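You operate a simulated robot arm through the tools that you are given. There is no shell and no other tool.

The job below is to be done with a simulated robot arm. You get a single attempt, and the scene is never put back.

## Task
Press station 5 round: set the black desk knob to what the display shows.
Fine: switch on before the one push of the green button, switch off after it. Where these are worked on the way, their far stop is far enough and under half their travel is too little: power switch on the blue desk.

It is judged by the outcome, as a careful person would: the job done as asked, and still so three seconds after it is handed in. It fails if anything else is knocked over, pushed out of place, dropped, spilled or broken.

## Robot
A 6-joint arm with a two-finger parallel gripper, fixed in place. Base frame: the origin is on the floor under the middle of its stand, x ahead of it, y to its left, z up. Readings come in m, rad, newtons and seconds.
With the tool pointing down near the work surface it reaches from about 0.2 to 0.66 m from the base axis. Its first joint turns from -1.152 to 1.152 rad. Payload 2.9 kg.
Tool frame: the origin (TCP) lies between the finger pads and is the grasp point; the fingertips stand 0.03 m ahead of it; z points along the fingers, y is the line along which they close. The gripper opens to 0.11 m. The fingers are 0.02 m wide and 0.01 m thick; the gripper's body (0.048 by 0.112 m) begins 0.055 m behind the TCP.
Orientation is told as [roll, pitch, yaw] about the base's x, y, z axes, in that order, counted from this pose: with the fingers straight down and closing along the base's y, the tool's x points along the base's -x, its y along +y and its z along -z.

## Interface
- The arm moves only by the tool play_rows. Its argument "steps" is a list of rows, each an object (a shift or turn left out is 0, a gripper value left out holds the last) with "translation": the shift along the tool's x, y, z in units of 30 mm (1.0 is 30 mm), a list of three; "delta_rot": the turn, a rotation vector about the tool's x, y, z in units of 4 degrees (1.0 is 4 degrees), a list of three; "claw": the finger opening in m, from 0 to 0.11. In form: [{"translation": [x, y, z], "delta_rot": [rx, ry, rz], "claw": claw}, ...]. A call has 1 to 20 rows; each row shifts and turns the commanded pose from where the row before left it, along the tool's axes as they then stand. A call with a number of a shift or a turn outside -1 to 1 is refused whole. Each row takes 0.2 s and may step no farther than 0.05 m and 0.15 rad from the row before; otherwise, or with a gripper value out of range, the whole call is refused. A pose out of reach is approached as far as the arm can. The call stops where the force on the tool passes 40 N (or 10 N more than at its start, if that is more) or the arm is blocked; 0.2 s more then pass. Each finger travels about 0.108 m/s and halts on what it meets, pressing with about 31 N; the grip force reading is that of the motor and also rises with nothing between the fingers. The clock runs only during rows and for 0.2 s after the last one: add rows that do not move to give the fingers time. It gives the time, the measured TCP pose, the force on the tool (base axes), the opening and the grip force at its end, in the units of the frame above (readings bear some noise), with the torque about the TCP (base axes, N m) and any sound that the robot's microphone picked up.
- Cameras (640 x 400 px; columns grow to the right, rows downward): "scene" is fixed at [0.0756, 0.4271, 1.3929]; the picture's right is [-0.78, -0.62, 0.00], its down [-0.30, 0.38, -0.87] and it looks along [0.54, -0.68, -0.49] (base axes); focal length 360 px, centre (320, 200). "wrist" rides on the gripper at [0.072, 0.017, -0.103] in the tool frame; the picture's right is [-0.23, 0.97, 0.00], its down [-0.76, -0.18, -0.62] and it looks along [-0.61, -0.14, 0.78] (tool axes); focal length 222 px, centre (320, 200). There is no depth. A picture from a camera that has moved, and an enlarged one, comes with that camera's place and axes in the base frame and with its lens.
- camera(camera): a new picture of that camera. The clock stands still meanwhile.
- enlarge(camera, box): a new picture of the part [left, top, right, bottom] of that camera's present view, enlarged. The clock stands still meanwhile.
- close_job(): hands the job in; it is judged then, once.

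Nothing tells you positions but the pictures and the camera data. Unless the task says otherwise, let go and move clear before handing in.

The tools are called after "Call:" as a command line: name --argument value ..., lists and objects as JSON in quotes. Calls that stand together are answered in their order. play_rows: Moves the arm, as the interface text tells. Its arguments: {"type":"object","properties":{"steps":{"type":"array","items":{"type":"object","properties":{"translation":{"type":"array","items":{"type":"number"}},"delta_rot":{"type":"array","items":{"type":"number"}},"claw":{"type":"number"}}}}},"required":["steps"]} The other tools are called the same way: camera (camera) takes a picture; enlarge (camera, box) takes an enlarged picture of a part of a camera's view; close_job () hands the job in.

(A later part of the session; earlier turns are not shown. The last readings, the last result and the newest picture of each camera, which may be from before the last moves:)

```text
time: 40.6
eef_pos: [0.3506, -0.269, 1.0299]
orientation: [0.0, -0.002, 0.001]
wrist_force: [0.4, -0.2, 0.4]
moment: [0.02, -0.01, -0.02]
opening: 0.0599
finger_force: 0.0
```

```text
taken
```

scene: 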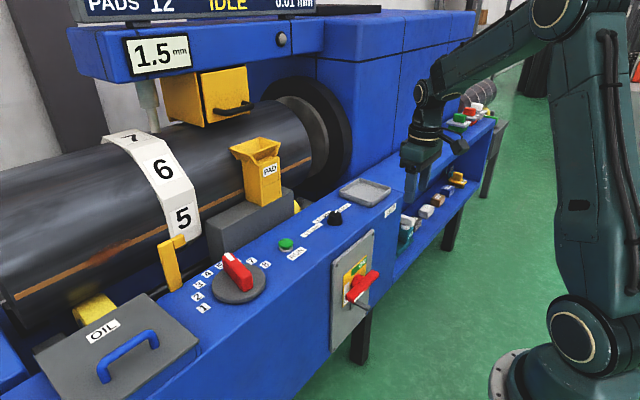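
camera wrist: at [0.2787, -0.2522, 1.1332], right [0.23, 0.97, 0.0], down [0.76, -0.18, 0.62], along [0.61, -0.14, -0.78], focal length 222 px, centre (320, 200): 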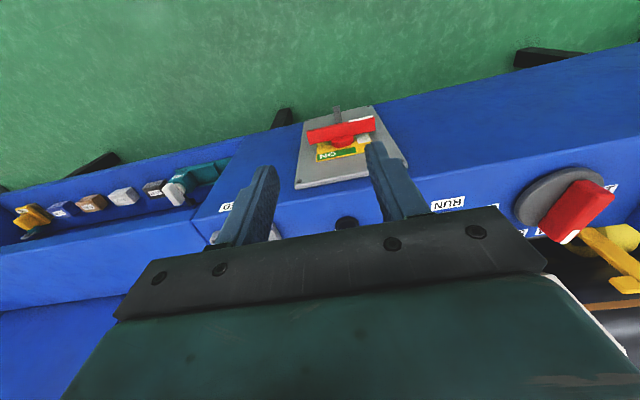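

Call:
play_rows --steps '[{"translation": [0.3, 0, 0.9]}, {"translation": [0.3, 0, 0.9]}, {"translation": [0.3, 0, 0.9]}, {"translation": [0.3, 0, 0.9]}, {"translation": [0.3, 0, 0.9]}, {"delta_rot": [0, -1, 0]}, {"delta_rot": [0, -1, 0]}, {"delta_rot": [0, -1, 0]}, {"delta_rot": [0, -1, 0]}, {"delta_rot": [0, -1, 0]}, {"delta_rot": [0, -1, 0]}]'

Call:
camera --camera "wrist"

```text
time: 43.0
eef_pos: [0.3068, -0.2697, 0.8957]
orientation: [0.001, -0.423, -0.003]
wrist_force: [0.2, -0.8, 0.1]
moment: [-0.02, -0.03, 0.01]
opening: 0.0602
finger_force: 0.0
```

```text
taken
camera wrist: at [0.198, -0.2538, 0.9597], right [0.21, 0.97, 0.09], down [0.44, -0.18, 0.88], along [0.87, -0.14, -0.46], focal length 222 px, centre (320, 200)
```

wrist: 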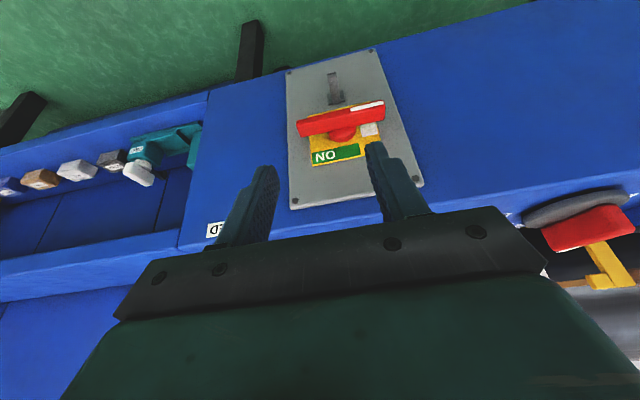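

Call:
enlarge --camera "wrist" --box '[270, 50, 430, 210]'

```text
2.50 times, centred on (350, 130) of wrist
camera zoom: at [0.198, -0.2538, 0.9597], right [0.21, 0.97, 0.09], down [0.44, -0.18, 0.88], along [0.87, -0.14, -0.46], focal length 555 px, centre (245, 375)
```

zoom: 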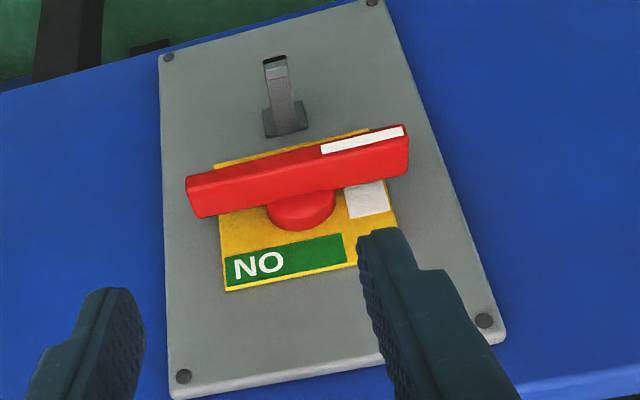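

I see the handle clearly: the white-marked end points left (+y) at OFF, ON is at the top, so the handle must turn 90° clockwise as seen from the front. I'll get lower for a frontal view to measure it.

Call:
play_rows --steps '[{"translation": [0.444, 0, 0.988]}, {"translation": [0.444, 0, 0.988]}, {"translation": [0.444, 0, 0.988]}, {"translation": [0.444, 0, 0.988]}, {"delta_rot": [0, -1, 0]}, {"delta_rot": [0, -1, 0]}, {"delta_rot": [0, -1, 0]}, {"delta_rot": [0, -1, 0]}, {"delta_rot": [0, -1, 0]}, {"delta_rot": [0, -1, 0]}]'

Call:
camera --camera "wrist"

Call:
enlarge --camera "wrist" --box '[240, 40, 460, 200]'

Call:
camera --camera "scene"

```text
time: 45.2
eef_pos: [0.3281, -0.2604, 0.7656]
orientation: [0.0, -0.839, -0.001]
wrist_force: [0.3, -0.1, 0.7]
moment: [0.0, 0.0, 0.02]
opening: 0.06
finger_force: 0.1
out of reach, approached as far as the arm can: row 9, 10
```

```text
taken
camera wrist: at [0.2042, -0.2428, 0.7812], right [0.15, 0.97, 0.17], down [0.04, -0.18, 0.98], along [0.99, -0.14, -0.07], focal length 222 px, centre (320, 200)
```

wrist: 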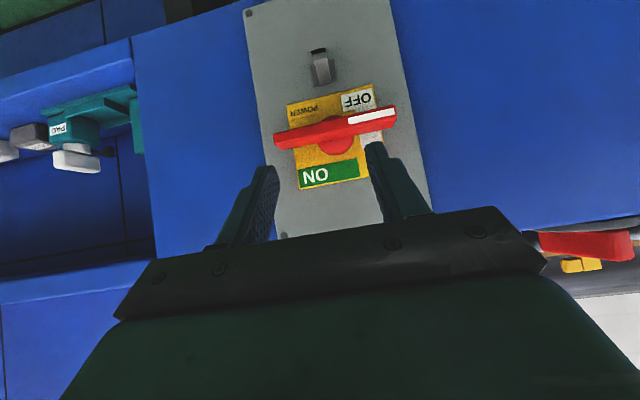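

```text
2.50 times, centred on (350, 120) of wrist
camera zoom: at [0.2042, -0.2428, 0.7812], right [0.15, 0.97, 0.17], down [0.04, -0.18, 0.98], along [0.99, -0.14, -0.07], focal length 555 px, centre (245, 400)
```

zoom: 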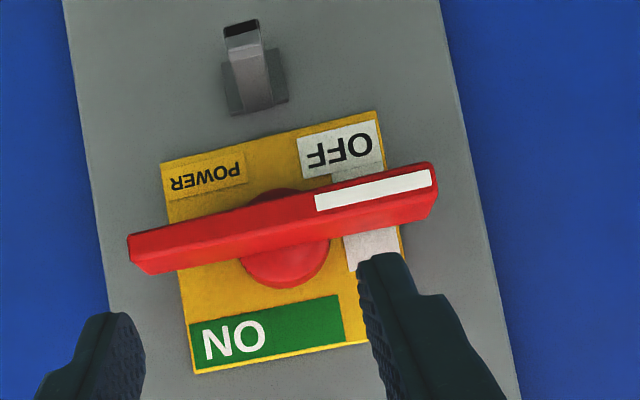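

```text
taken
```

scene: 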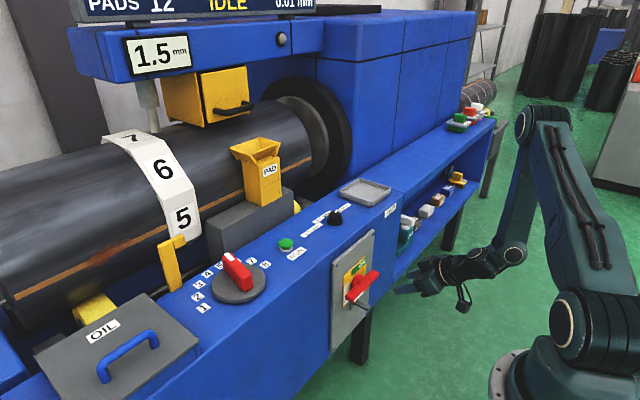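

Call:
enlarge --camera "wrist" --box '[295, 85, 405, 160]'

Call:
enlarge --camera "scene" --box '[330, 230, 390, 350]'

Call:
enlarge --camera "scene" --box '[335, 250, 390, 315]'

```text
5.33 times, centred on (350, 122) of wrist
camera zoom: at [0.2042, -0.2428, 0.7812], right [0.15, 0.97, 0.17], down [0.04, -0.18, 0.98], along [0.99, -0.14, -0.07], focal length 1185 px, centre (160, 613)
```

zoom: 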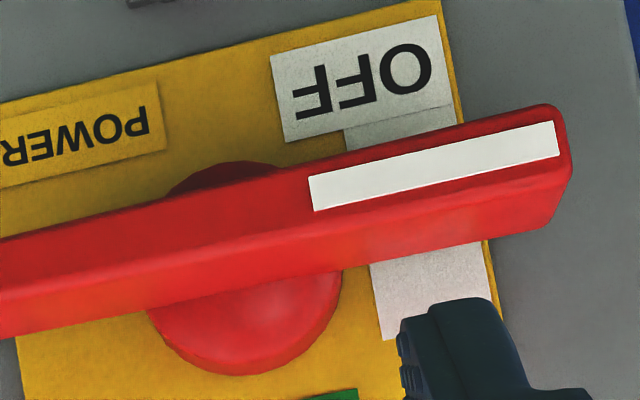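

```text
3.33 times, centred on (360, 290) of scene
camera zoom: at [0.0756, 0.4271, 1.3929], right [-0.78, -0.62, 0.0], down [-0.3, 0.38, -0.87], along [0.54, -0.68, -0.49], focal length 1199 px, centre (187, -100)
```

zoom: 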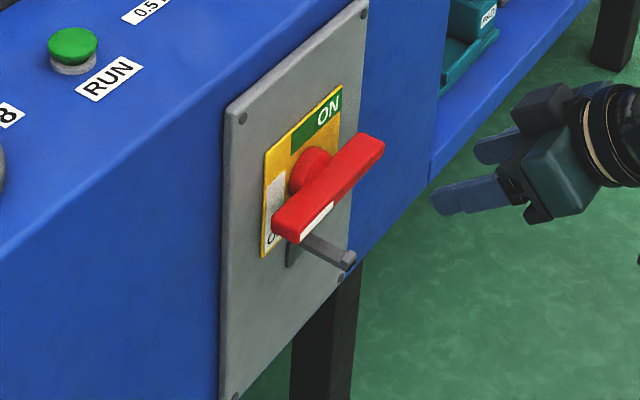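

```text
6.15 times, centred on (362, 282) of scene
camera zoom: at [0.0756, 0.4271, 1.3929], right [-0.78, -0.62, 0.0], down [-0.3, 0.38, -0.87], along [0.54, -0.68, -0.49], focal length 2214 px, centre (58, -308)
```

zoom: 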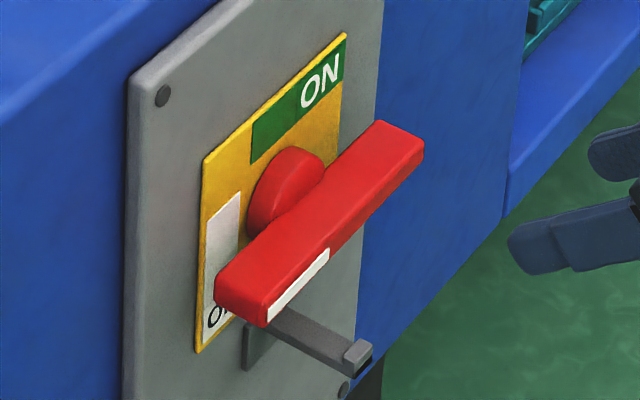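

The bar spans y≈-0.320…-0.178 at z≈0.685, about 3 cm in front of the plate (plate at x≈0.493); a hook sits below it at z≈0.60, just outside its swing. I'll point the tool horizontally at the hub from a safe distance first.

Call:
play_rows --steps '[{"translation": [0.322, 0.11, 0.739]}, {"translation": [0.322, 0.11, 0.739]}, {"translation": [0.322, 0.11, 0.739]}, {"delta_rot": [0, -1, 0]}, {"delta_rot": [0, -1, 0]}, {"delta_rot": [0, -1, 0]}, {"delta_rot": [0, -1, 0]}, {"delta_rot": [0, -1, 0]}, {"delta_rot": [0, -1, 0]}, {"delta_rot": [0, -1, 0]}, {"delta_rot": [0, -1, 0]}, {"delta_rot": [0, -1, 0]}, {"delta_rot": [0, -1, 0]}, {"delta_rot": [0, -0.48, 0]}]'

Call:
camera --camera "wrist"

Call:
camera --camera "scene"

```text
time: 48.2
eef_pos: [0.4055, -0.2793, 0.6912]
orientation: [0.022, -1.396, -0.008]
wrist_force: [0.1, -0.1, 0.0]
moment: [-0.02, 0.01, 0.06]
opening: 0.0602
finger_force: 0.0
out of reach, approached as far as the arm can: row 7, 8, 9, 10, 11, 12, 13, 14
```

```text
taken
camera wrist: at [0.2915, -0.2648, 0.6382], right [0.02, 0.97, 0.23], down [-0.48, -0.19, 0.86], along [0.88, -0.13, 0.46], focal length 222 px, centre (320, 200)
```

wrist: 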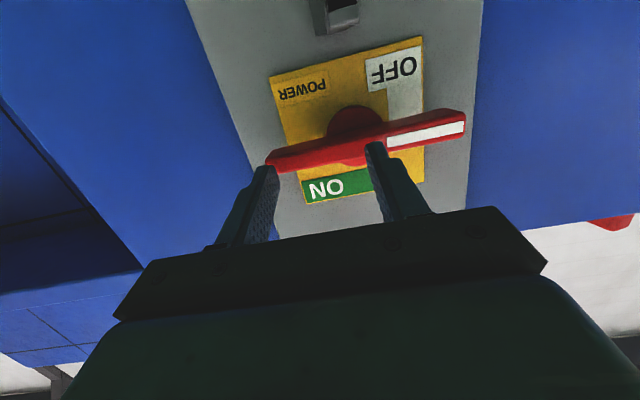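

```text
taken
```

scene: 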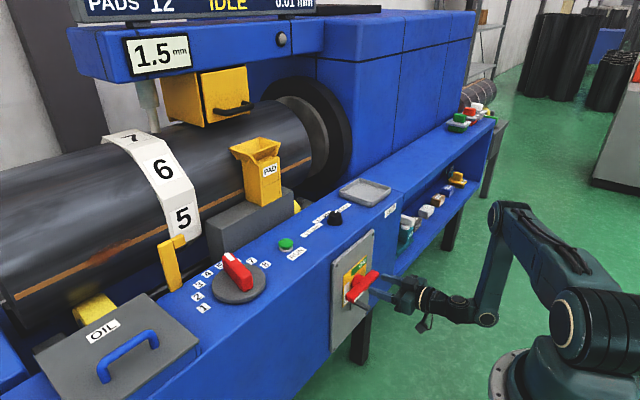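

The arm is at its folding limit (pitch -80°, TCP x≈0.405) with fingertips near the bar, so I'll measure exactly before moving on.

Call:
enlarge --camera "wrist" --box '[260, 30, 480, 200]'

Call:
enlarge --camera "scene" --box '[325, 240, 425, 330]'

```text
2.35 times, centred on (370, 115) of wrist
camera zoom: at [0.2915, -0.2648, 0.6382], right [0.02, 0.97, 0.23], down [-0.48, -0.19, 0.86], along [0.88, -0.13, 0.46], focal length 523 px, centre (202, 400)
```

zoom: 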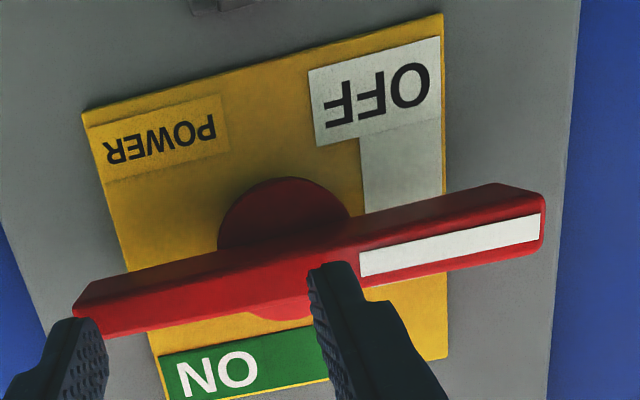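

```text
4.44 times, centred on (375, 285) of scene
camera zoom: at [0.0756, 0.4271, 1.3929], right [-0.78, -0.62, 0.0], down [-0.3, 0.38, -0.87], along [0.54, -0.68, -0.49], focal length 1599 px, centre (76, -178)
```

zoom: 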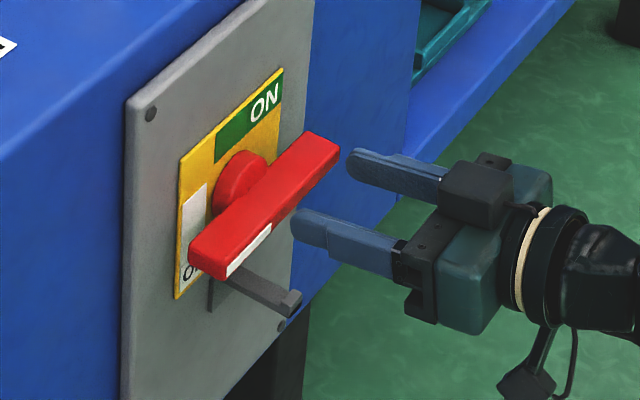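

The bar's front face is at x≈0.446, centre height z≈0.6855, hub at y≈-0.2495; fingertips are about 1 cm short of it. I'll now roll the tool -90° about its axis so the fingers straddle the bar from above and below.

Call:
play_rows --steps '[{"delta_rot": [0, 0, -1]}, {"delta_rot": [0, 0, -1]}, {"delta_rot": [0, 0, -1]}, {"delta_rot": [0, 0, -1]}, {"delta_rot": [0, 0, -1]}, {"delta_rot": [0, 0, -1]}, {"delta_rot": [0, 0, -1]}, {"delta_rot": [0, 0, -1]}, {"delta_rot": [0, 0, -1]}, {"delta_rot": [0, 0, -1]}, {"delta_rot": [0, 0, -1]}]'

Call:
play_rows --steps '[{"delta_rot": [0, 0, -1]}, {"delta_rot": [0, 0, -1]}, {"delta_rot": [0, 0, -1]}, {"delta_rot": [0, 0, -1]}, {"delta_rot": [0, 0, -1]}, {"delta_rot": [0, 0, -1]}, {"delta_rot": [0, 0, -1]}, {"delta_rot": [0, 0, -1]}, {"delta_rot": [0, 0, -1]}, {"delta_rot": [0, 0, -1]}, {"delta_rot": [0, 0, -1]}, {"delta_rot": [0, 0, -0.5]}]'

Call:
camera --camera "wrist"

Call:
enlarge --camera "scene" --box '[325, 220, 525, 350]'

```text
time: 50.6
eef_pos: [0.4058, -0.2812, 0.6908]
orientation: [-1.326, -0.789, 1.41]
wrist_force: [1.0, -0.4, -0.4]
moment: [-0.01, 0.02, 0.0]
opening: 0.0601
finger_force: 0.0
```

```text
time: 53.2
eef_pos: [0.441, -0.3178, 0.6806]
orientation: [-1.405, -0.004, 1.583]
wrist_force: [-0.9, -0.3, 0.3]
moment: [-0.01, -0.04, 0.01]
opening: 0.06
finger_force: 0.1
out of reach, approached as far as the arm can: row 9, 10, 11, 12
```

```text
taken
camera wrist: at [0.3371, -0.3925, 0.6803], right [-0.16, 0.23, -0.96], down [-0.59, 0.75, 0.28], along [0.79, 0.62, 0.01], focal length 222 px, centre (320, 200)
```

wrist: 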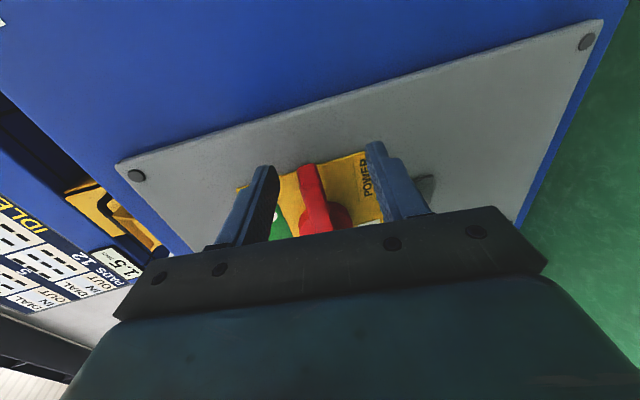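

```text
3.08 times, centred on (425, 285) of scene
camera zoom: at [0.0756, 0.4271, 1.3929], right [-0.78, -0.62, 0.0], down [-0.3, 0.38, -0.87], along [0.54, -0.68, -0.49], focal length 1107 px, centre (-3, -62)
```

zoom: 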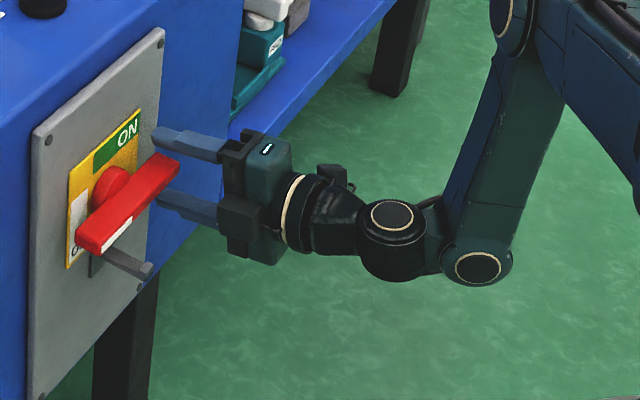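

At this roll the arm hits its folding limit and the fingers now straddle only the bar's far end, so gripping at the hub isn't practical. I'll slide out sideways past the bar's end and use a downward-pitched tool with closed fingers to push the handle round along its arc.

Call:
play_rows --steps '[{"translation": [0.7, 0, 0]}, {"translation": [0.7, 0, 0]}, {"translation": [0.7, 0, 0]}, {"translation": [0, 0, -0.7]}, {"translation": [0, 0, -0.7]}]'

Call:
enlarge --camera "scene" --box '[325, 220, 525, 350]'

```text
time: 54.4
eef_pos: [0.4433, -0.3588, 0.6875]
orientation: [-1.405, -0.003, 1.581]
wrist_force: [-0.8, 0.7, -0.3]
moment: [-0.02, -0.02, 0.03]
opening: 0.0598
finger_force: 0.0
out of reach, approached as far as the arm can: row 2, 3, 4, 5
```

```text
3.08 times, centred on (425, 285) of scene
camera zoom: at [0.0756, 0.4271, 1.3929], right [-0.78, -0.62, 0.0], down [-0.3, 0.38, -0.87], along [0.54, -0.68, -0.49], focal length 1107 px, centre (-3, -62)
```

zoom: 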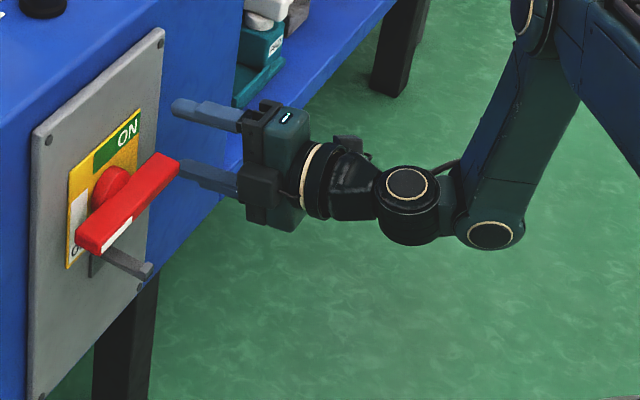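

Call:
play_rows --steps '[{"claw": 0.0}, {"claw": 0.0}, {"claw": 0.0}, {"delta_rot": [-1, 0, 0]}, {"delta_rot": [-1, 0, 0]}, {"delta_rot": [-1, 0, 0]}, {"delta_rot": [-1, 0, 0]}, {"translation": [0, 0, -0.7]}, {"translation": [0, 0, -0.7]}, {"delta_rot": [-1, 0, 0]}, {"delta_rot": [-1, 0, 0]}, {"delta_rot": [-1, 0, 0]}, {"delta_rot": [-1, 0, 0]}]'

Call:
enlarge --camera "scene" --box '[325, 220, 525, 350]'

```text
time: 57.2
eef_pos: [0.4168, -0.3558, 0.705]
orientation: [-0.846, -0.003, 1.581]
wrist_force: [-0.8, 0.0, -0.3]
moment: [-0.03, 0.02, -0.03]
opening: 0.0
finger_force: 30.9
out of reach, approached as far as the arm can: row 9
```

```text
3.08 times, centred on (425, 285) of scene
camera zoom: at [0.0756, 0.4271, 1.3929], right [-0.78, -0.62, 0.0], down [-0.3, 0.38, -0.87], along [0.54, -0.68, -0.49], focal length 1107 px, centre (-3, -62)
```

zoom: 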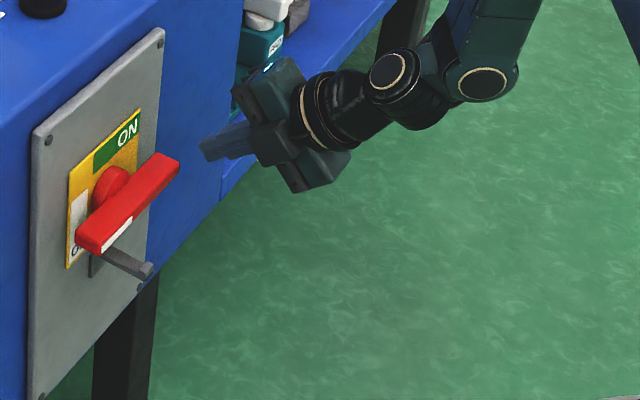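

I'll unroll the closed gripper here, clear of the handle, to get its slim side towards the panel.

Call:
play_rows --steps '[{"delta_rot": [0, 0, 1]}, {"delta_rot": [0, 0, 1]}, {"delta_rot": [0, 0, 1]}, {"delta_rot": [0, 0, 1]}, {"delta_rot": [0, 0, 1]}, {"delta_rot": [0, 0, 1]}, {"delta_rot": [0, 0, 1]}, {"delta_rot": [0, 0, 1]}, {"delta_rot": [0, 0, 1]}, {"delta_rot": [0, 0, 1]}, {"delta_rot": [0, 0, 1]}, {"delta_rot": [0, 0, 1]}, {"delta_rot": [0, 0, 1]}, {"delta_rot": [0, 0, 1]}, {"delta_rot": [0, 0, 1]}, {"delta_rot": [0, 0, 1]}, {"delta_rot": [0, 0, 1]}, {"delta_rot": [0, 0, 1]}, {"delta_rot": [0, 0, 1]}, {"delta_rot": [0, 0, 1]}]'

Call:
play_rows --steps '[{"delta_rot": [0, 0, 1]}, {"delta_rot": [0, 0, 1]}, {"delta_rot": [0, 0, 0.5]}, {"delta_rot": [0, 1, 0]}, {"delta_rot": [0, 1, 0]}, {"translation": [0, 0, -1]}, {"translation": [0, 0, -1]}]'

Call:
camera --camera "wrist"

Call:
enlarge --camera "scene" --box '[325, 220, 525, 350]'

```text
time: 61.4
eef_pos: [0.4163, -0.3572, 0.7045]
orientation: [-0.189, -0.829, 0.267]
wrist_force: [0.6, 0.1, 0.0]
moment: [-0.01, 0.0, 0.01]
opening: 0.0001
finger_force: 30.9
```

```text
time: 63.0
eef_pos: [0.3784, -0.3568, 0.7506]
orientation: [0.005, -0.707, 0.007]
wrist_force: [0.0, 0.7, 0.9]
moment: [-0.02, 0.02, 0.02]
opening: 0.0
finger_force: 31.2
```

```text
taken
camera wrist: at [0.2563, -0.3424, 0.7822], right [0.16, 0.98, 0.15], down [0.18, -0.18, 0.97], along [0.97, -0.13, -0.2], focal length 222 px, centre (320, 200)
```

wrist: 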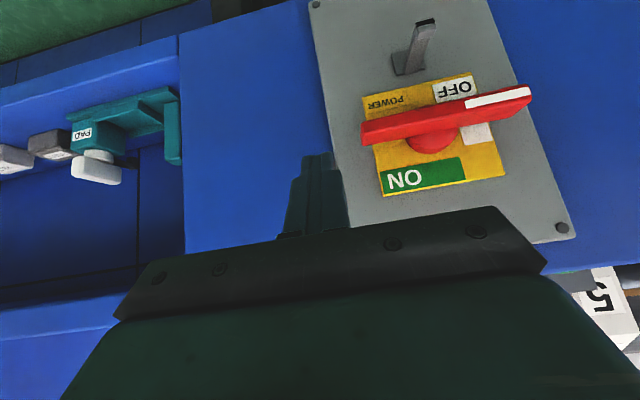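

```text
3.08 times, centred on (425, 285) of scene
camera zoom: at [0.0756, 0.4271, 1.3929], right [-0.78, -0.62, 0.0], down [-0.3, 0.38, -0.87], along [0.54, -0.68, -0.49], focal length 1107 px, centre (-3, -62)
```

zoom: 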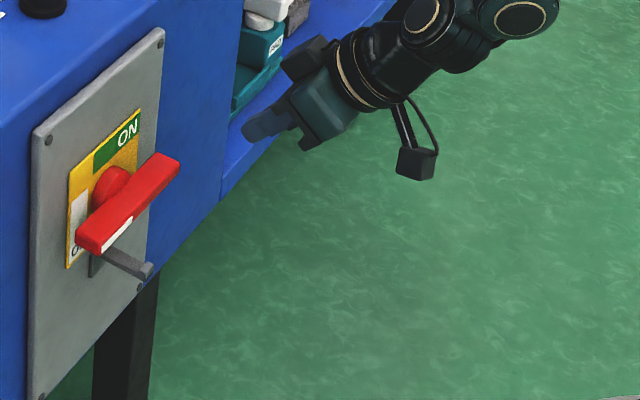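

Now the closed fingertips are free of the handle. I'll move to just above the handle's right (-y) end.

Call:
play_rows --steps '[{"translation": [-0.546, 0.637, 0.475]}, {"translation": [-0.546, 0.637, 0.475]}, {"translation": [-0.546, 0.637, 0.475]}]'

Call:
camera --camera "wrist"

Call:
enlarge --camera "scene" --box '[325, 220, 445, 320]'

```text
time: 63.8
eef_pos: [0.4431, -0.2971, 0.7508]
orientation: [0.003, -0.705, 0.009]
wrist_force: [0.1, 0.3, 1.0]
moment: [0.0, -0.02, -0.02]
opening: 0.0
finger_force: 30.8
```

```text
taken
camera wrist: at [0.3205, -0.2823, 0.7818], right [0.16, 0.98, 0.15], down [0.18, -0.18, 0.97], along [0.97, -0.13, -0.2], focal length 222 px, centre (320, 200)
```

wrist: 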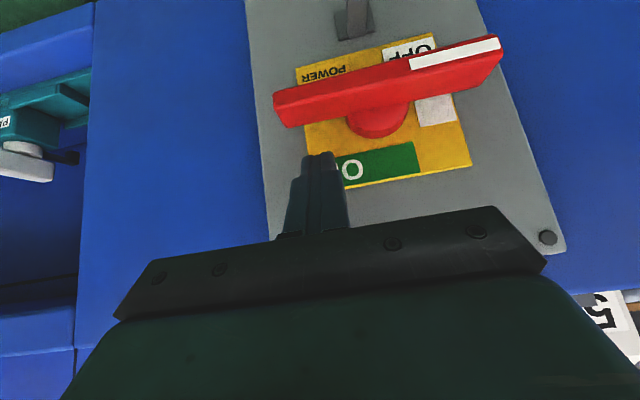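

```text
4.00 times, centred on (385, 270) of scene
camera zoom: at [0.0756, 0.4271, 1.3929], right [-0.78, -0.62, 0.0], down [-0.3, 0.38, -0.87], along [0.54, -0.68, -0.49], focal length 1439 px, centre (60, -80)
```

zoom: 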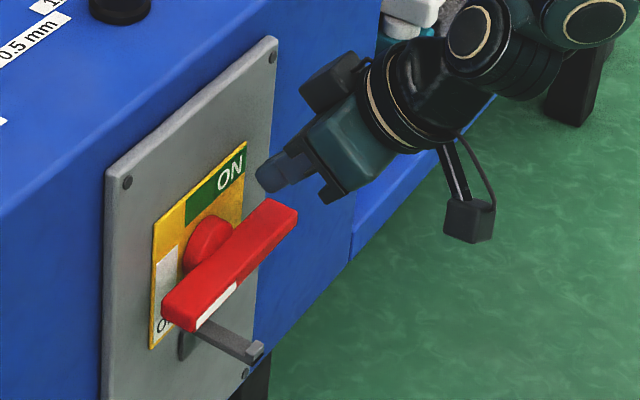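

Call:
play_rows --steps '[{"translation": [0.606, -0.08, 0.709]}, {"translation": [0.292, -0.1, 0.342]}, {"translation": [0.301, 0.023, 0.352]}]'

Call:
enlarge --camera "scene" --box '[325, 220, 445, 320]'

Call:
camera --camera "wrist"

```text
time: 64.6
eef_pos: [0.442, -0.3021, 0.6956]
orientation: [0.004, -0.707, 0.009]
wrist_force: [-0.3, 0.7, -0.1]
moment: [0.01, -0.03, -0.03]
opening: 0.0001
finger_force: 31.0
```

```text
4.00 times, centred on (385, 270) of scene
camera zoom: at [0.0756, 0.4271, 1.3929], right [-0.78, -0.62, 0.0], down [-0.3, 0.38, -0.87], along [0.54, -0.68, -0.49], focal length 1439 px, centre (60, -80)
```

zoom: 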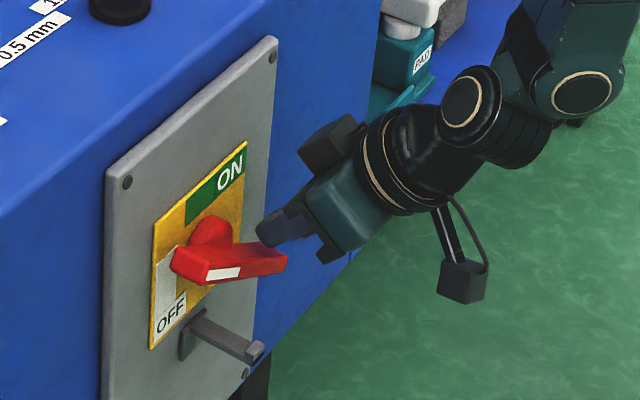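

```text
taken
camera wrist: at [0.3199, -0.2882, 0.7268], right [0.16, 0.98, 0.15], down [0.18, -0.18, 0.97], along [0.97, -0.13, -0.2], focal length 222 px, centre (320, 200)
```

wrist: 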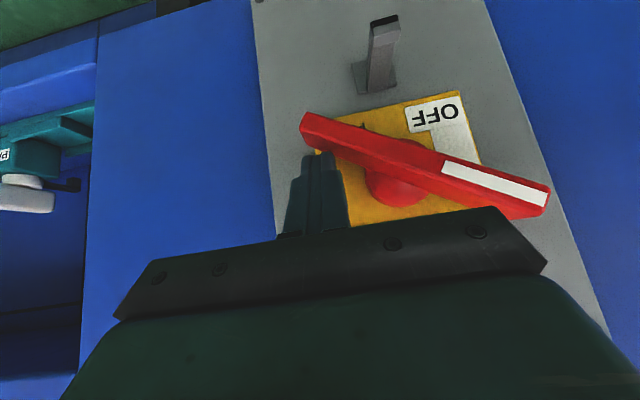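

The handle turns freely. I'll continue along the arc to the ON stop.

Call:
play_rows --steps '[{"translation": [0.288, 0.14, 0.337]}, {"translation": [0.251, 0.25, 0.294]}, {"translation": [0.201, 0.343, 0.236]}]'

Call:
enlarge --camera "scene" --box '[325, 220, 445, 320]'

Call:
camera --camera "wrist"

```text
time: 65.4
eef_pos: [0.4427, -0.2806, 0.6608]
orientation: [0.005, -0.706, 0.008]
wrist_force: [-0.3, 0.0, 0.4]
moment: [0.04, 0.01, 0.03]
opening: 0.0
finger_force: 31.0
```

```text
4.00 times, centred on (385, 270) of scene
camera zoom: at [0.0756, 0.4271, 1.3929], right [-0.78, -0.62, 0.0], down [-0.3, 0.38, -0.87], along [0.54, -0.68, -0.49], focal length 1439 px, centre (60, -80)
```

zoom: 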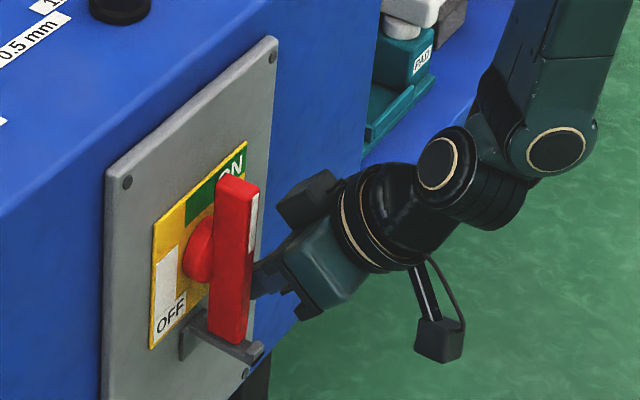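

```text
taken
camera wrist: at [0.3205, -0.2657, 0.6924], right [0.16, 0.98, 0.15], down [0.18, -0.18, 0.97], along [0.97, -0.13, -0.2], focal length 222 px, centre (320, 200)
```

wrist: 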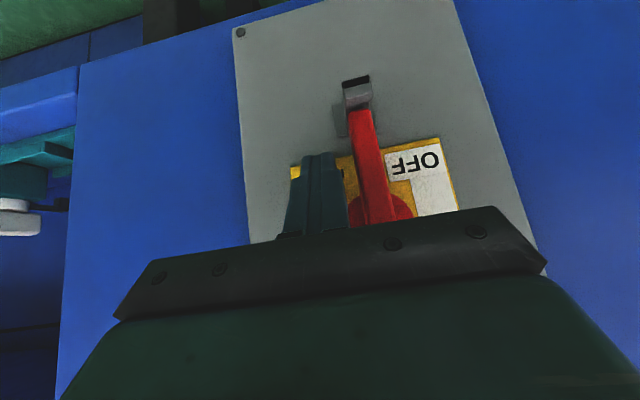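

The handle snapped to vertical (ON). I'll nudge gently in the same direction to confirm that it's on its stop.

Call:
play_rows --steps '[{"translation": [0.05, 0.35, 0.06]}, {"translation": [0, 0.15, 0]}, {"translation": [0, 0.1, 0]}]'

Call:
camera --camera "wrist"

Call:
camera --camera "scene"

```text
time: 66.2
eef_pos: [0.4421, -0.2713, 0.659]
orientation: [-0.019, -0.71, 0.013]
wrist_force: [0.6, -5.0, -0.7]
moment: [0.07, 0.02, -0.02]
opening: 0.0
finger_force: 31.0
stopped in row 3: the force on the tool passed its limit at 44 N (the readings are from after the stop); the commanded pose is now the measured one
```

```text
taken
camera wrist: at [0.3202, -0.2551, 0.6908], right [0.17, 0.98, 0.13], down [0.17, -0.16, 0.97], along [0.97, -0.15, -0.19], focal length 222 px, centre (320, 200)
```

wrist: 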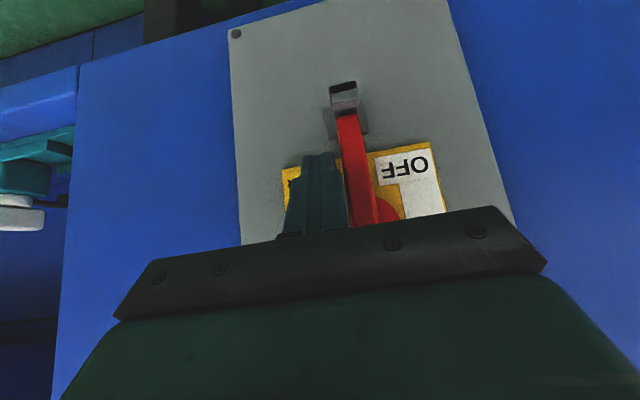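

```text
taken
```

scene: 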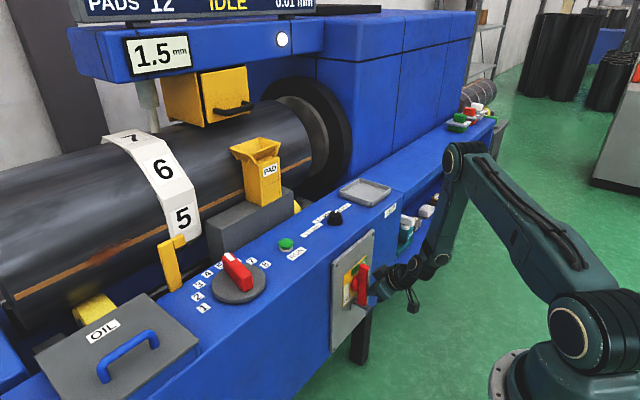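

The lamp on the beam lit up and the handle is firm at its ON stop. I'll back away from the handle, rise, and head for the RUN button.

Call:
play_rows --steps '[{"translation": [0, -0.4, 0]}, {"translation": [0, 0, -1]}, {"translation": [0, 0, -1]}, {"translation": [-0.5, 0, -0.9]}, {"translation": [-0.5, 0, -0.9]}, {"translation": [-0.5, 0, -0.9]}, {"translation": [-0.5, 0, -0.9]}, {"translation": [-0.5, 0, -0.9]}, {"translation": [-0.5, 0, -0.9]}, {"translation": [-0.5, 0, -0.9]}]'

Call:
camera --camera "scene"

```text
time: 68.4
eef_pos: [0.3567, -0.2786, 0.9165]
orientation: [-0.015, -0.71, 0.011]
wrist_force: [0.1, 0.1, 0.0]
moment: [0.02, 0.0, 0.02]
opening: 0.0
finger_force: 31.1
```

```text
taken
```

scene: 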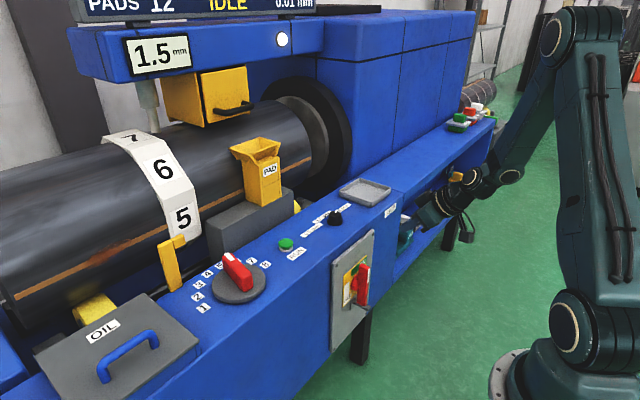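

Call:
play_rows --steps '[{"translation": [-0.72, 0, -0.845]}, {"translation": [-0.72, 0, -0.845]}, {"translation": [-0.72, 0, -0.845]}, {"delta_rot": [0, 1, 0]}, {"delta_rot": [0, 1, 0]}, {"delta_rot": [0, 1, 0]}, {"delta_rot": [0, 1, 0]}, {"delta_rot": [0, 1, 0]}, {"delta_rot": [0, 1, 0]}, {"delta_rot": [0, 1, 0]}, {"delta_rot": [0, 1, 0]}, {"delta_rot": [0, 1, 0]}, {"delta_rot": [0, 1, 0]}, {"delta_rot": [0, 0.17, 0]}]'

Call:
play_rows --steps '[{"translation": [-0.95, 0.755, 0.2]}, {"translation": [-0.95, 0.755, 0.2]}, {"translation": [-0.95, 0.755, 0.2]}, {"translation": [-0.95, 0.755, 0.2]}, {"translation": [-0.95, 0.755, 0.2]}, {"translation": [-0.95, 0.755, 0.2]}, {"translation": [-0.95, 0.755, 0.2]}, {"translation": [-0.95, 0.755, 0.2]}]'

Call:
camera --camera "wrist"

Call:
camera --camera "scene"

```text
time: 71.4
eef_pos: [0.3595, -0.2789, 1.0166]
orientation: [-0.014, 0.0, 0.002]
wrist_force: [-0.3, -0.3, 0.2]
moment: [-0.02, -0.04, -0.05]
opening: 0.0
finger_force: 31.2
```

```text
time: 73.2
eef_pos: [0.588, -0.098, 0.9666]
orientation: [-0.014, -0.004, -0.002]
wrist_force: [-0.1, -0.3, -0.1]
moment: [0.04, 0.02, -0.03]
opening: 0.0
finger_force: 31.6
```

```text
taken
camera wrist: at [0.5163, -0.0799, 1.0694], right [0.23, 0.97, -0.01], down [0.76, -0.17, 0.63], along [0.61, -0.15, -0.78], focal length 222 px, centre (320, 200)
```

wrist: 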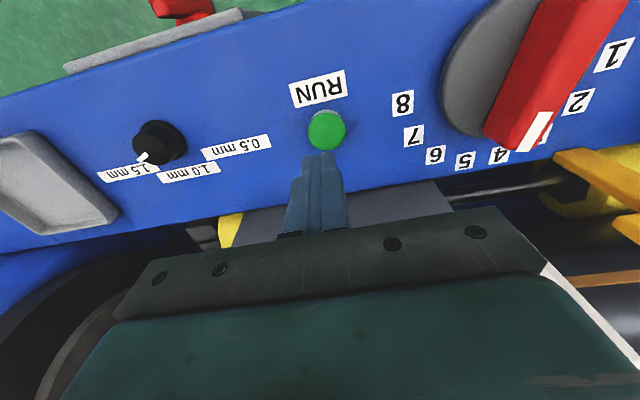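

```text
taken
```

scene: 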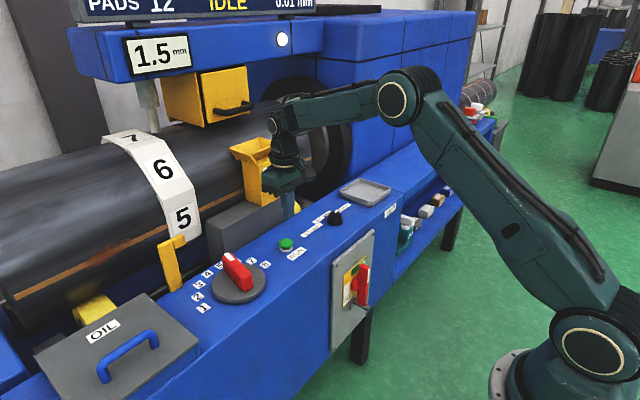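

Call:
enlarge --camera "scene" --box '[220, 100, 340, 270]'

```text
2.35 times, centred on (280, 185) of scene
camera zoom: at [0.0756, 0.4271, 1.3929], right [-0.78, -0.62, 0.0], down [-0.3, 0.38, -0.87], along [0.54, -0.68, -0.49], focal length 846 px, centre (414, 235)
```

zoom: 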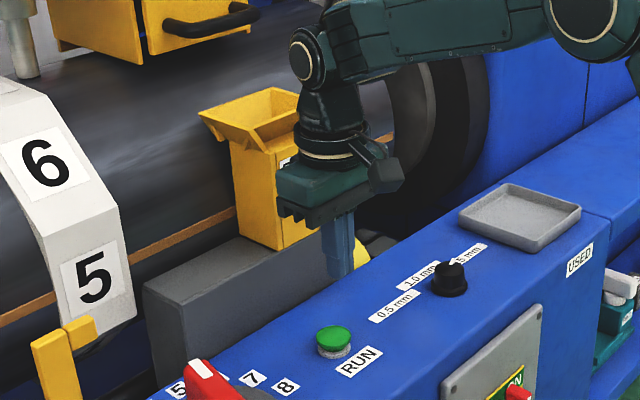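

The wrist sits near the yellow hopper, so I'll tilt the tool 12° back for clearance and come to about 2 cm above the button.

Call:
play_rows --steps '[{"delta_rot": [0, -1, 0]}, {"delta_rot": [0, -1, 0]}, {"delta_rot": [0, -1, 0]}, {"translation": [0.044, 0.039, 0.69]}, {"translation": [0.044, 0.039, 0.69]}, {"translation": [0.044, 0.039, 0.69]}]'

Call:
camera --camera "wrist"

Call:
enlarge --camera "scene" --box '[220, 140, 340, 270]'

```text
time: 74.6
eef_pos: [0.595, -0.0948, 0.9063]
orientation: [-0.015, -0.208, 0.003]
wrist_force: [-0.5, 0.3, -0.9]
moment: [0.0, -0.04, -0.01]
opening: 0.0
finger_force: 30.8
```

```text
taken
camera wrist: at [0.5037, -0.0771, 0.9918], right [0.22, 0.97, 0.03], down [0.61, -0.17, 0.77], along [0.76, -0.15, -0.64], focal length 222 px, centre (320, 200)
```

wrist: 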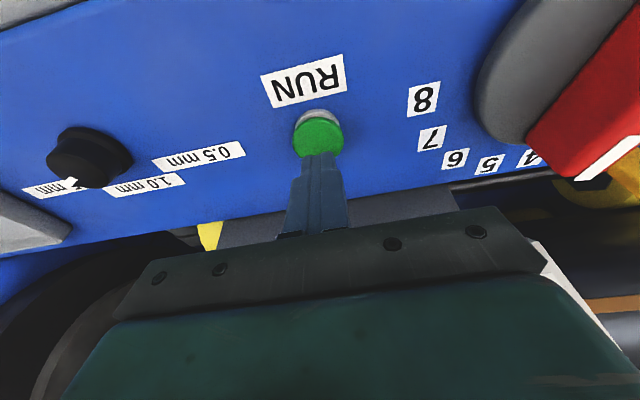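

```text
3.08 times, centred on (280, 205) of scene
camera zoom: at [0.0756, 0.4271, 1.3929], right [-0.78, -0.62, 0.0], down [-0.3, 0.38, -0.87], along [0.54, -0.68, -0.49], focal length 1107 px, centre (443, 185)
```

zoom: 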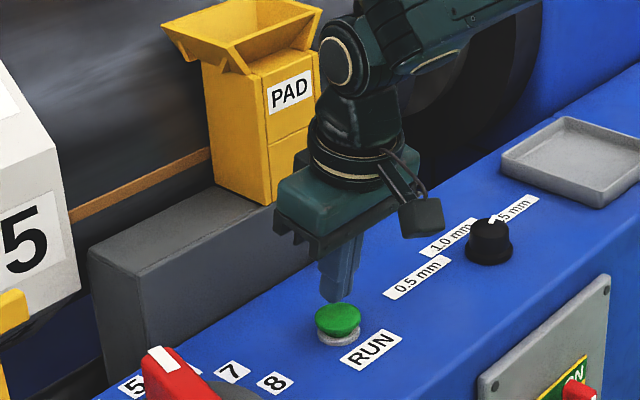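

The fingertips are centred over the button. Now the single push: I'll go down steadily and watch force and sound.

Call:
play_rows --steps '[{"translation": [0.104, 0, 0.489]}, {"translation": [0.028, 0, 0.13]}, {"translation": [0.028, 0, 0.13]}, {"translation": [0.021, 0, 0.098]}, {"translation": [0.021, 0, 0.098]}]'

Call:
enlarge --camera "scene" --box '[220, 140, 340, 270]'

Call:
enlarge --camera "scene" --box '[40, 0, 360, 4]'

```text
time: 76.0
eef_pos: [0.5973, -0.0943, 0.8822]
orientation: [-0.015, -0.221, 0.004]
wrist_force: [-4.5, 0.4, 18.7]
moment: [0.03, 0.16, 0.02]
opening: 0.0
finger_force: 30.7
heard: click
stopped in row 5: the force on the tool passed its limit at 41 N (the readings are from after the stop); the commanded pose is now the measured one
```

```text
3.08 times, centred on (280, 205) of scene
camera zoom: at [0.0751, 0.4272, 1.3929], right [-0.78, -0.62, 0.0], down [-0.3, 0.38, -0.87], along [0.54, -0.68, -0.49], focal length 1107 px, centre (443, 185)
```

zoom: 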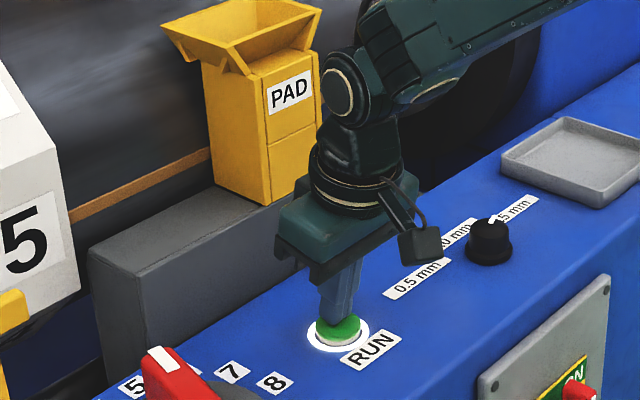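

```text
2.00 times, centred on (200, 2) of scene
camera zoom: at [0.0751, 0.4272, 1.3929], right [-0.78, -0.62, 0.0], down [-0.3, 0.38, -0.87], along [0.54, -0.68, -0.49], focal length 720 px, centre (560, 596)
```

zoom: 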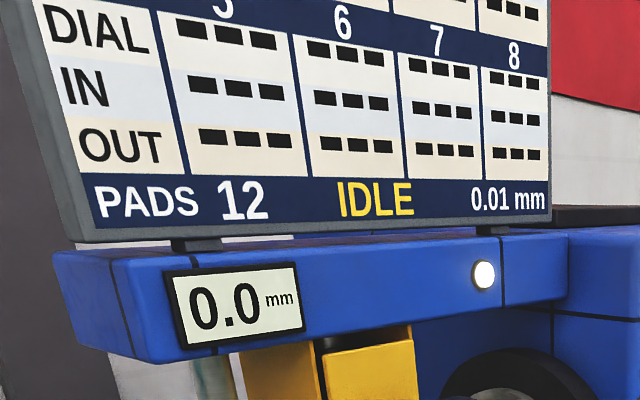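

Click heard, the button's ring lit and the gauge went to 0.0 mm. I'll lift straight off and check the machine's state.

Call:
play_rows --steps '[{"translation": [-0.19, 0, -0.9]}, {"translation": [-0.19, 0, -0.9]}, {"translation": [-0.19, 0, -0.9]}, {"translation": [-0.19, 0, -0.9]}]'

Call:
camera --camera "scene"

Call:
enlarge --camera "scene" --box '[40, 0, 360, 4]'

Call:
camera --camera "wrist"

```text
time: 77.0
eef_pos: [0.5969, -0.0953, 0.9905]
orientation: [-0.014, -0.213, 0.007]
wrist_force: [-0.1, -0.1, 0.8]
moment: [0.01, -0.04, -0.04]
opening: 0.0
finger_force: 31.1
```

```text
taken
```

scene: 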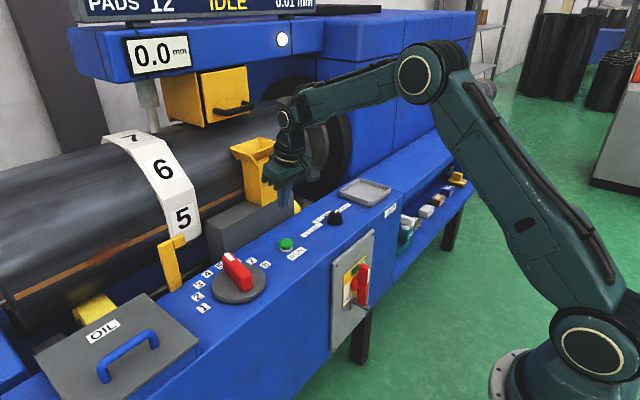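

```text
2.00 times, centred on (200, 2) of scene
camera zoom: at [0.0756, 0.4271, 1.3929], right [-0.78, -0.62, 0.0], down [-0.3, 0.38, -0.87], along [0.54, -0.68, -0.49], focal length 720 px, centre (560, 596)
```

zoom: 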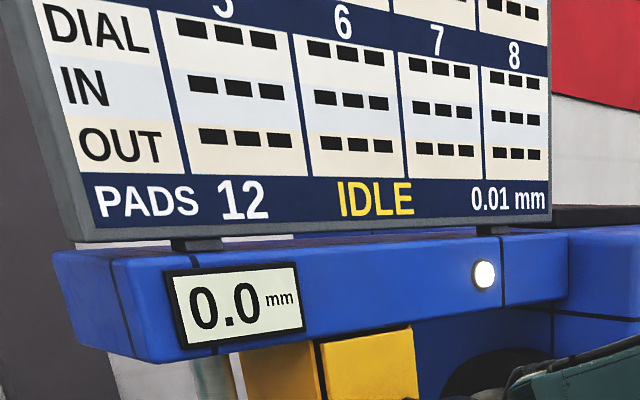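

```text
taken
camera wrist: at [0.5043, -0.0771, 1.0761], right [0.22, 0.97, 0.04], down [0.61, -0.17, 0.77], along [0.76, -0.15, -0.63], focal length 222 px, centre (320, 200)
```

wrist: 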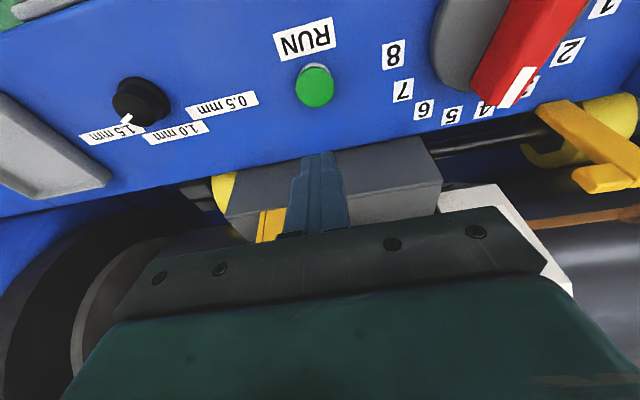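

Gauge reads 0.0 mm and everything is in place, lamp still lit. Next: back to the front panel to switch the power off, starting with a safe retreat.

Call:
play_rows --steps '[{"translation": [0.938, -0.833, -0.33]}, {"translation": [0.938, -0.833, -0.33]}, {"translation": [0.938, -0.833, -0.33]}, {"translation": [0.938, -0.833, -0.33]}, {"translation": [0.938, -0.833, -0.33]}, {"translation": [0.938, -0.833, -0.33]}, {"translation": [0.938, -0.833, -0.33]}, {"translation": [0.938, -0.833, -0.33]}, {"delta_rot": [0, -1, 0]}, {"delta_rot": [0, -1, 0]}, {"delta_rot": [0, -1, 0]}, {"delta_rot": [0, -1, 0]}, {"delta_rot": [0, -1, 0]}, {"delta_rot": [0, -1, 0]}, {"delta_rot": [0, -1, 0]}]'

Call:
camera --camera "scene"

```text
time: 80.2
eef_pos: [0.3595, -0.2936, 1.0228]
orientation: [-0.018, -0.706, 0.012]
wrist_force: [0.2, 0.1, 0.5]
moment: [0.0, -0.01, 0.01]
opening: 0.0
finger_force: 31.6
```

```text
taken
```

scene: 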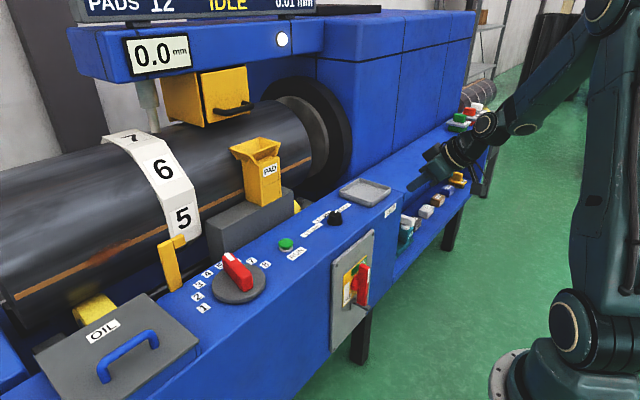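

Call:
play_rows --steps '[{"translation": [0.585, -0.125, 0.877]}, {"translation": [0.585, -0.125, 0.877]}, {"translation": [0.585, -0.125, 0.877]}, {"translation": [0.585, -0.125, 0.877]}, {"translation": [0.585, -0.125, 0.877]}, {"translation": [0.585, -0.125, 0.877]}, {"translation": [0.585, -0.125, 0.877]}]'

Call:
camera --camera "wrist"

Call:
enlarge --camera "scene" --box '[325, 220, 445, 320]'

```text
time: 81.8
eef_pos: [0.3845, -0.3229, 0.8025]
orientation: [-0.017, -0.702, 0.014]
wrist_force: [0.5, 0.4, 0.7]
moment: [0.02, -0.05, 0.01]
opening: 0.0
finger_force: 31.0
```

```text
taken
camera wrist: at [0.2632, -0.3066, 0.834], right [0.17, 0.98, 0.13], down [0.18, -0.16, 0.97], along [0.97, -0.14, -0.2], focal length 222 px, centre (320, 200)
```

wrist: 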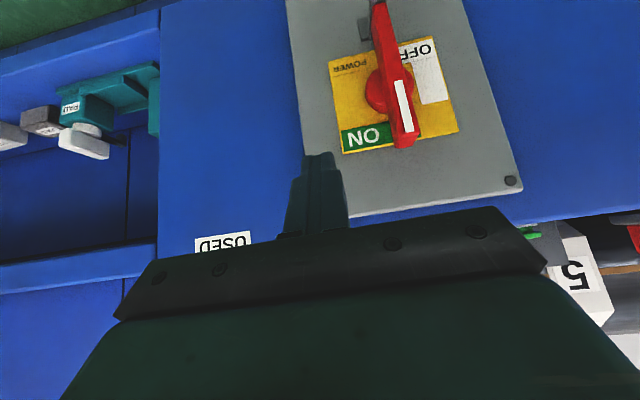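

```text
4.00 times, centred on (385, 270) of scene
camera zoom: at [0.0756, 0.4271, 1.3929], right [-0.78, -0.62, 0.0], down [-0.3, 0.38, -0.87], along [0.54, -0.68, -0.49], focal length 1439 px, centre (60, -80)
```

zoom: 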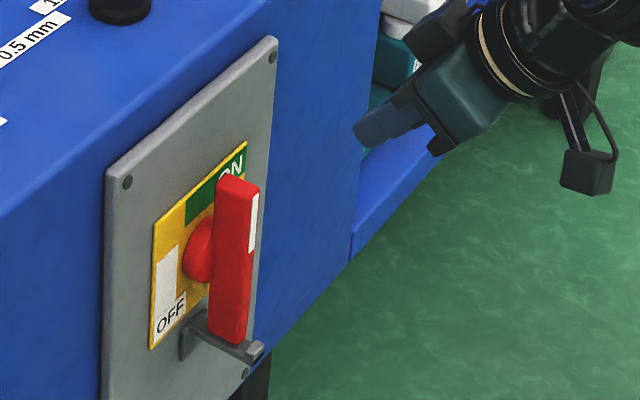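

The handle stands at ON. I'll bring the closed fingertips to its upper half from the right side and push it left and down, back to OFF.

Call:
play_rows --steps '[{"translation": [-0.16, 0.254, 0.827]}, {"translation": [-0.16, 0.254, 0.827]}, {"translation": [-0.16, 0.254, 0.827]}]'

Call:
enlarge --camera "scene" --box '[325, 220, 445, 320]'

Call:
camera --camera "wrist"

```text
time: 82.6
eef_pos: [0.4456, -0.3027, 0.7563]
orientation: [-0.019, -0.702, 0.012]
wrist_force: [0.2, 0.2, -0.8]
moment: [0.0, -0.04, 0.0]
opening: 0.0001
finger_force: 30.2
```

```text
4.00 times, centred on (385, 270) of scene
camera zoom: at [0.0756, 0.4271, 1.3929], right [-0.78, -0.62, 0.0], down [-0.3, 0.38, -0.87], along [0.54, -0.68, -0.49], focal length 1439 px, centre (60, -80)
```

zoom: 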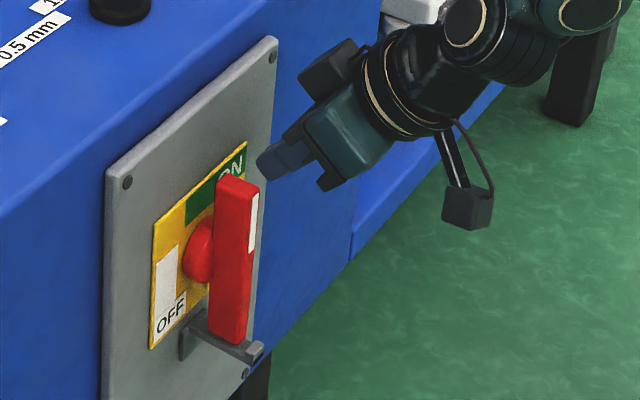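

```text
taken
camera wrist: at [0.324, -0.2854, 0.7886], right [0.17, 0.98, 0.13], down [0.18, -0.16, 0.97], along [0.97, -0.14, -0.2], focal length 222 px, centre (320, 200)
```

wrist: 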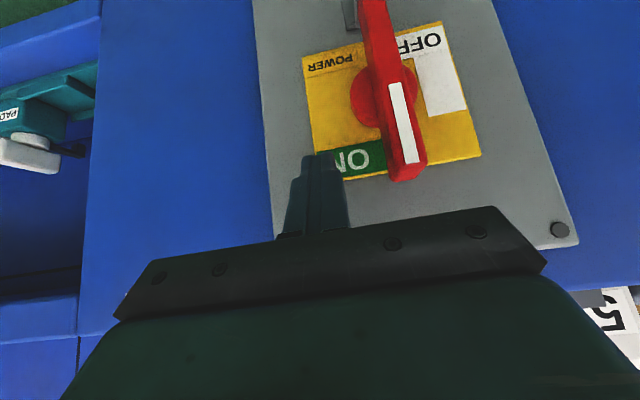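

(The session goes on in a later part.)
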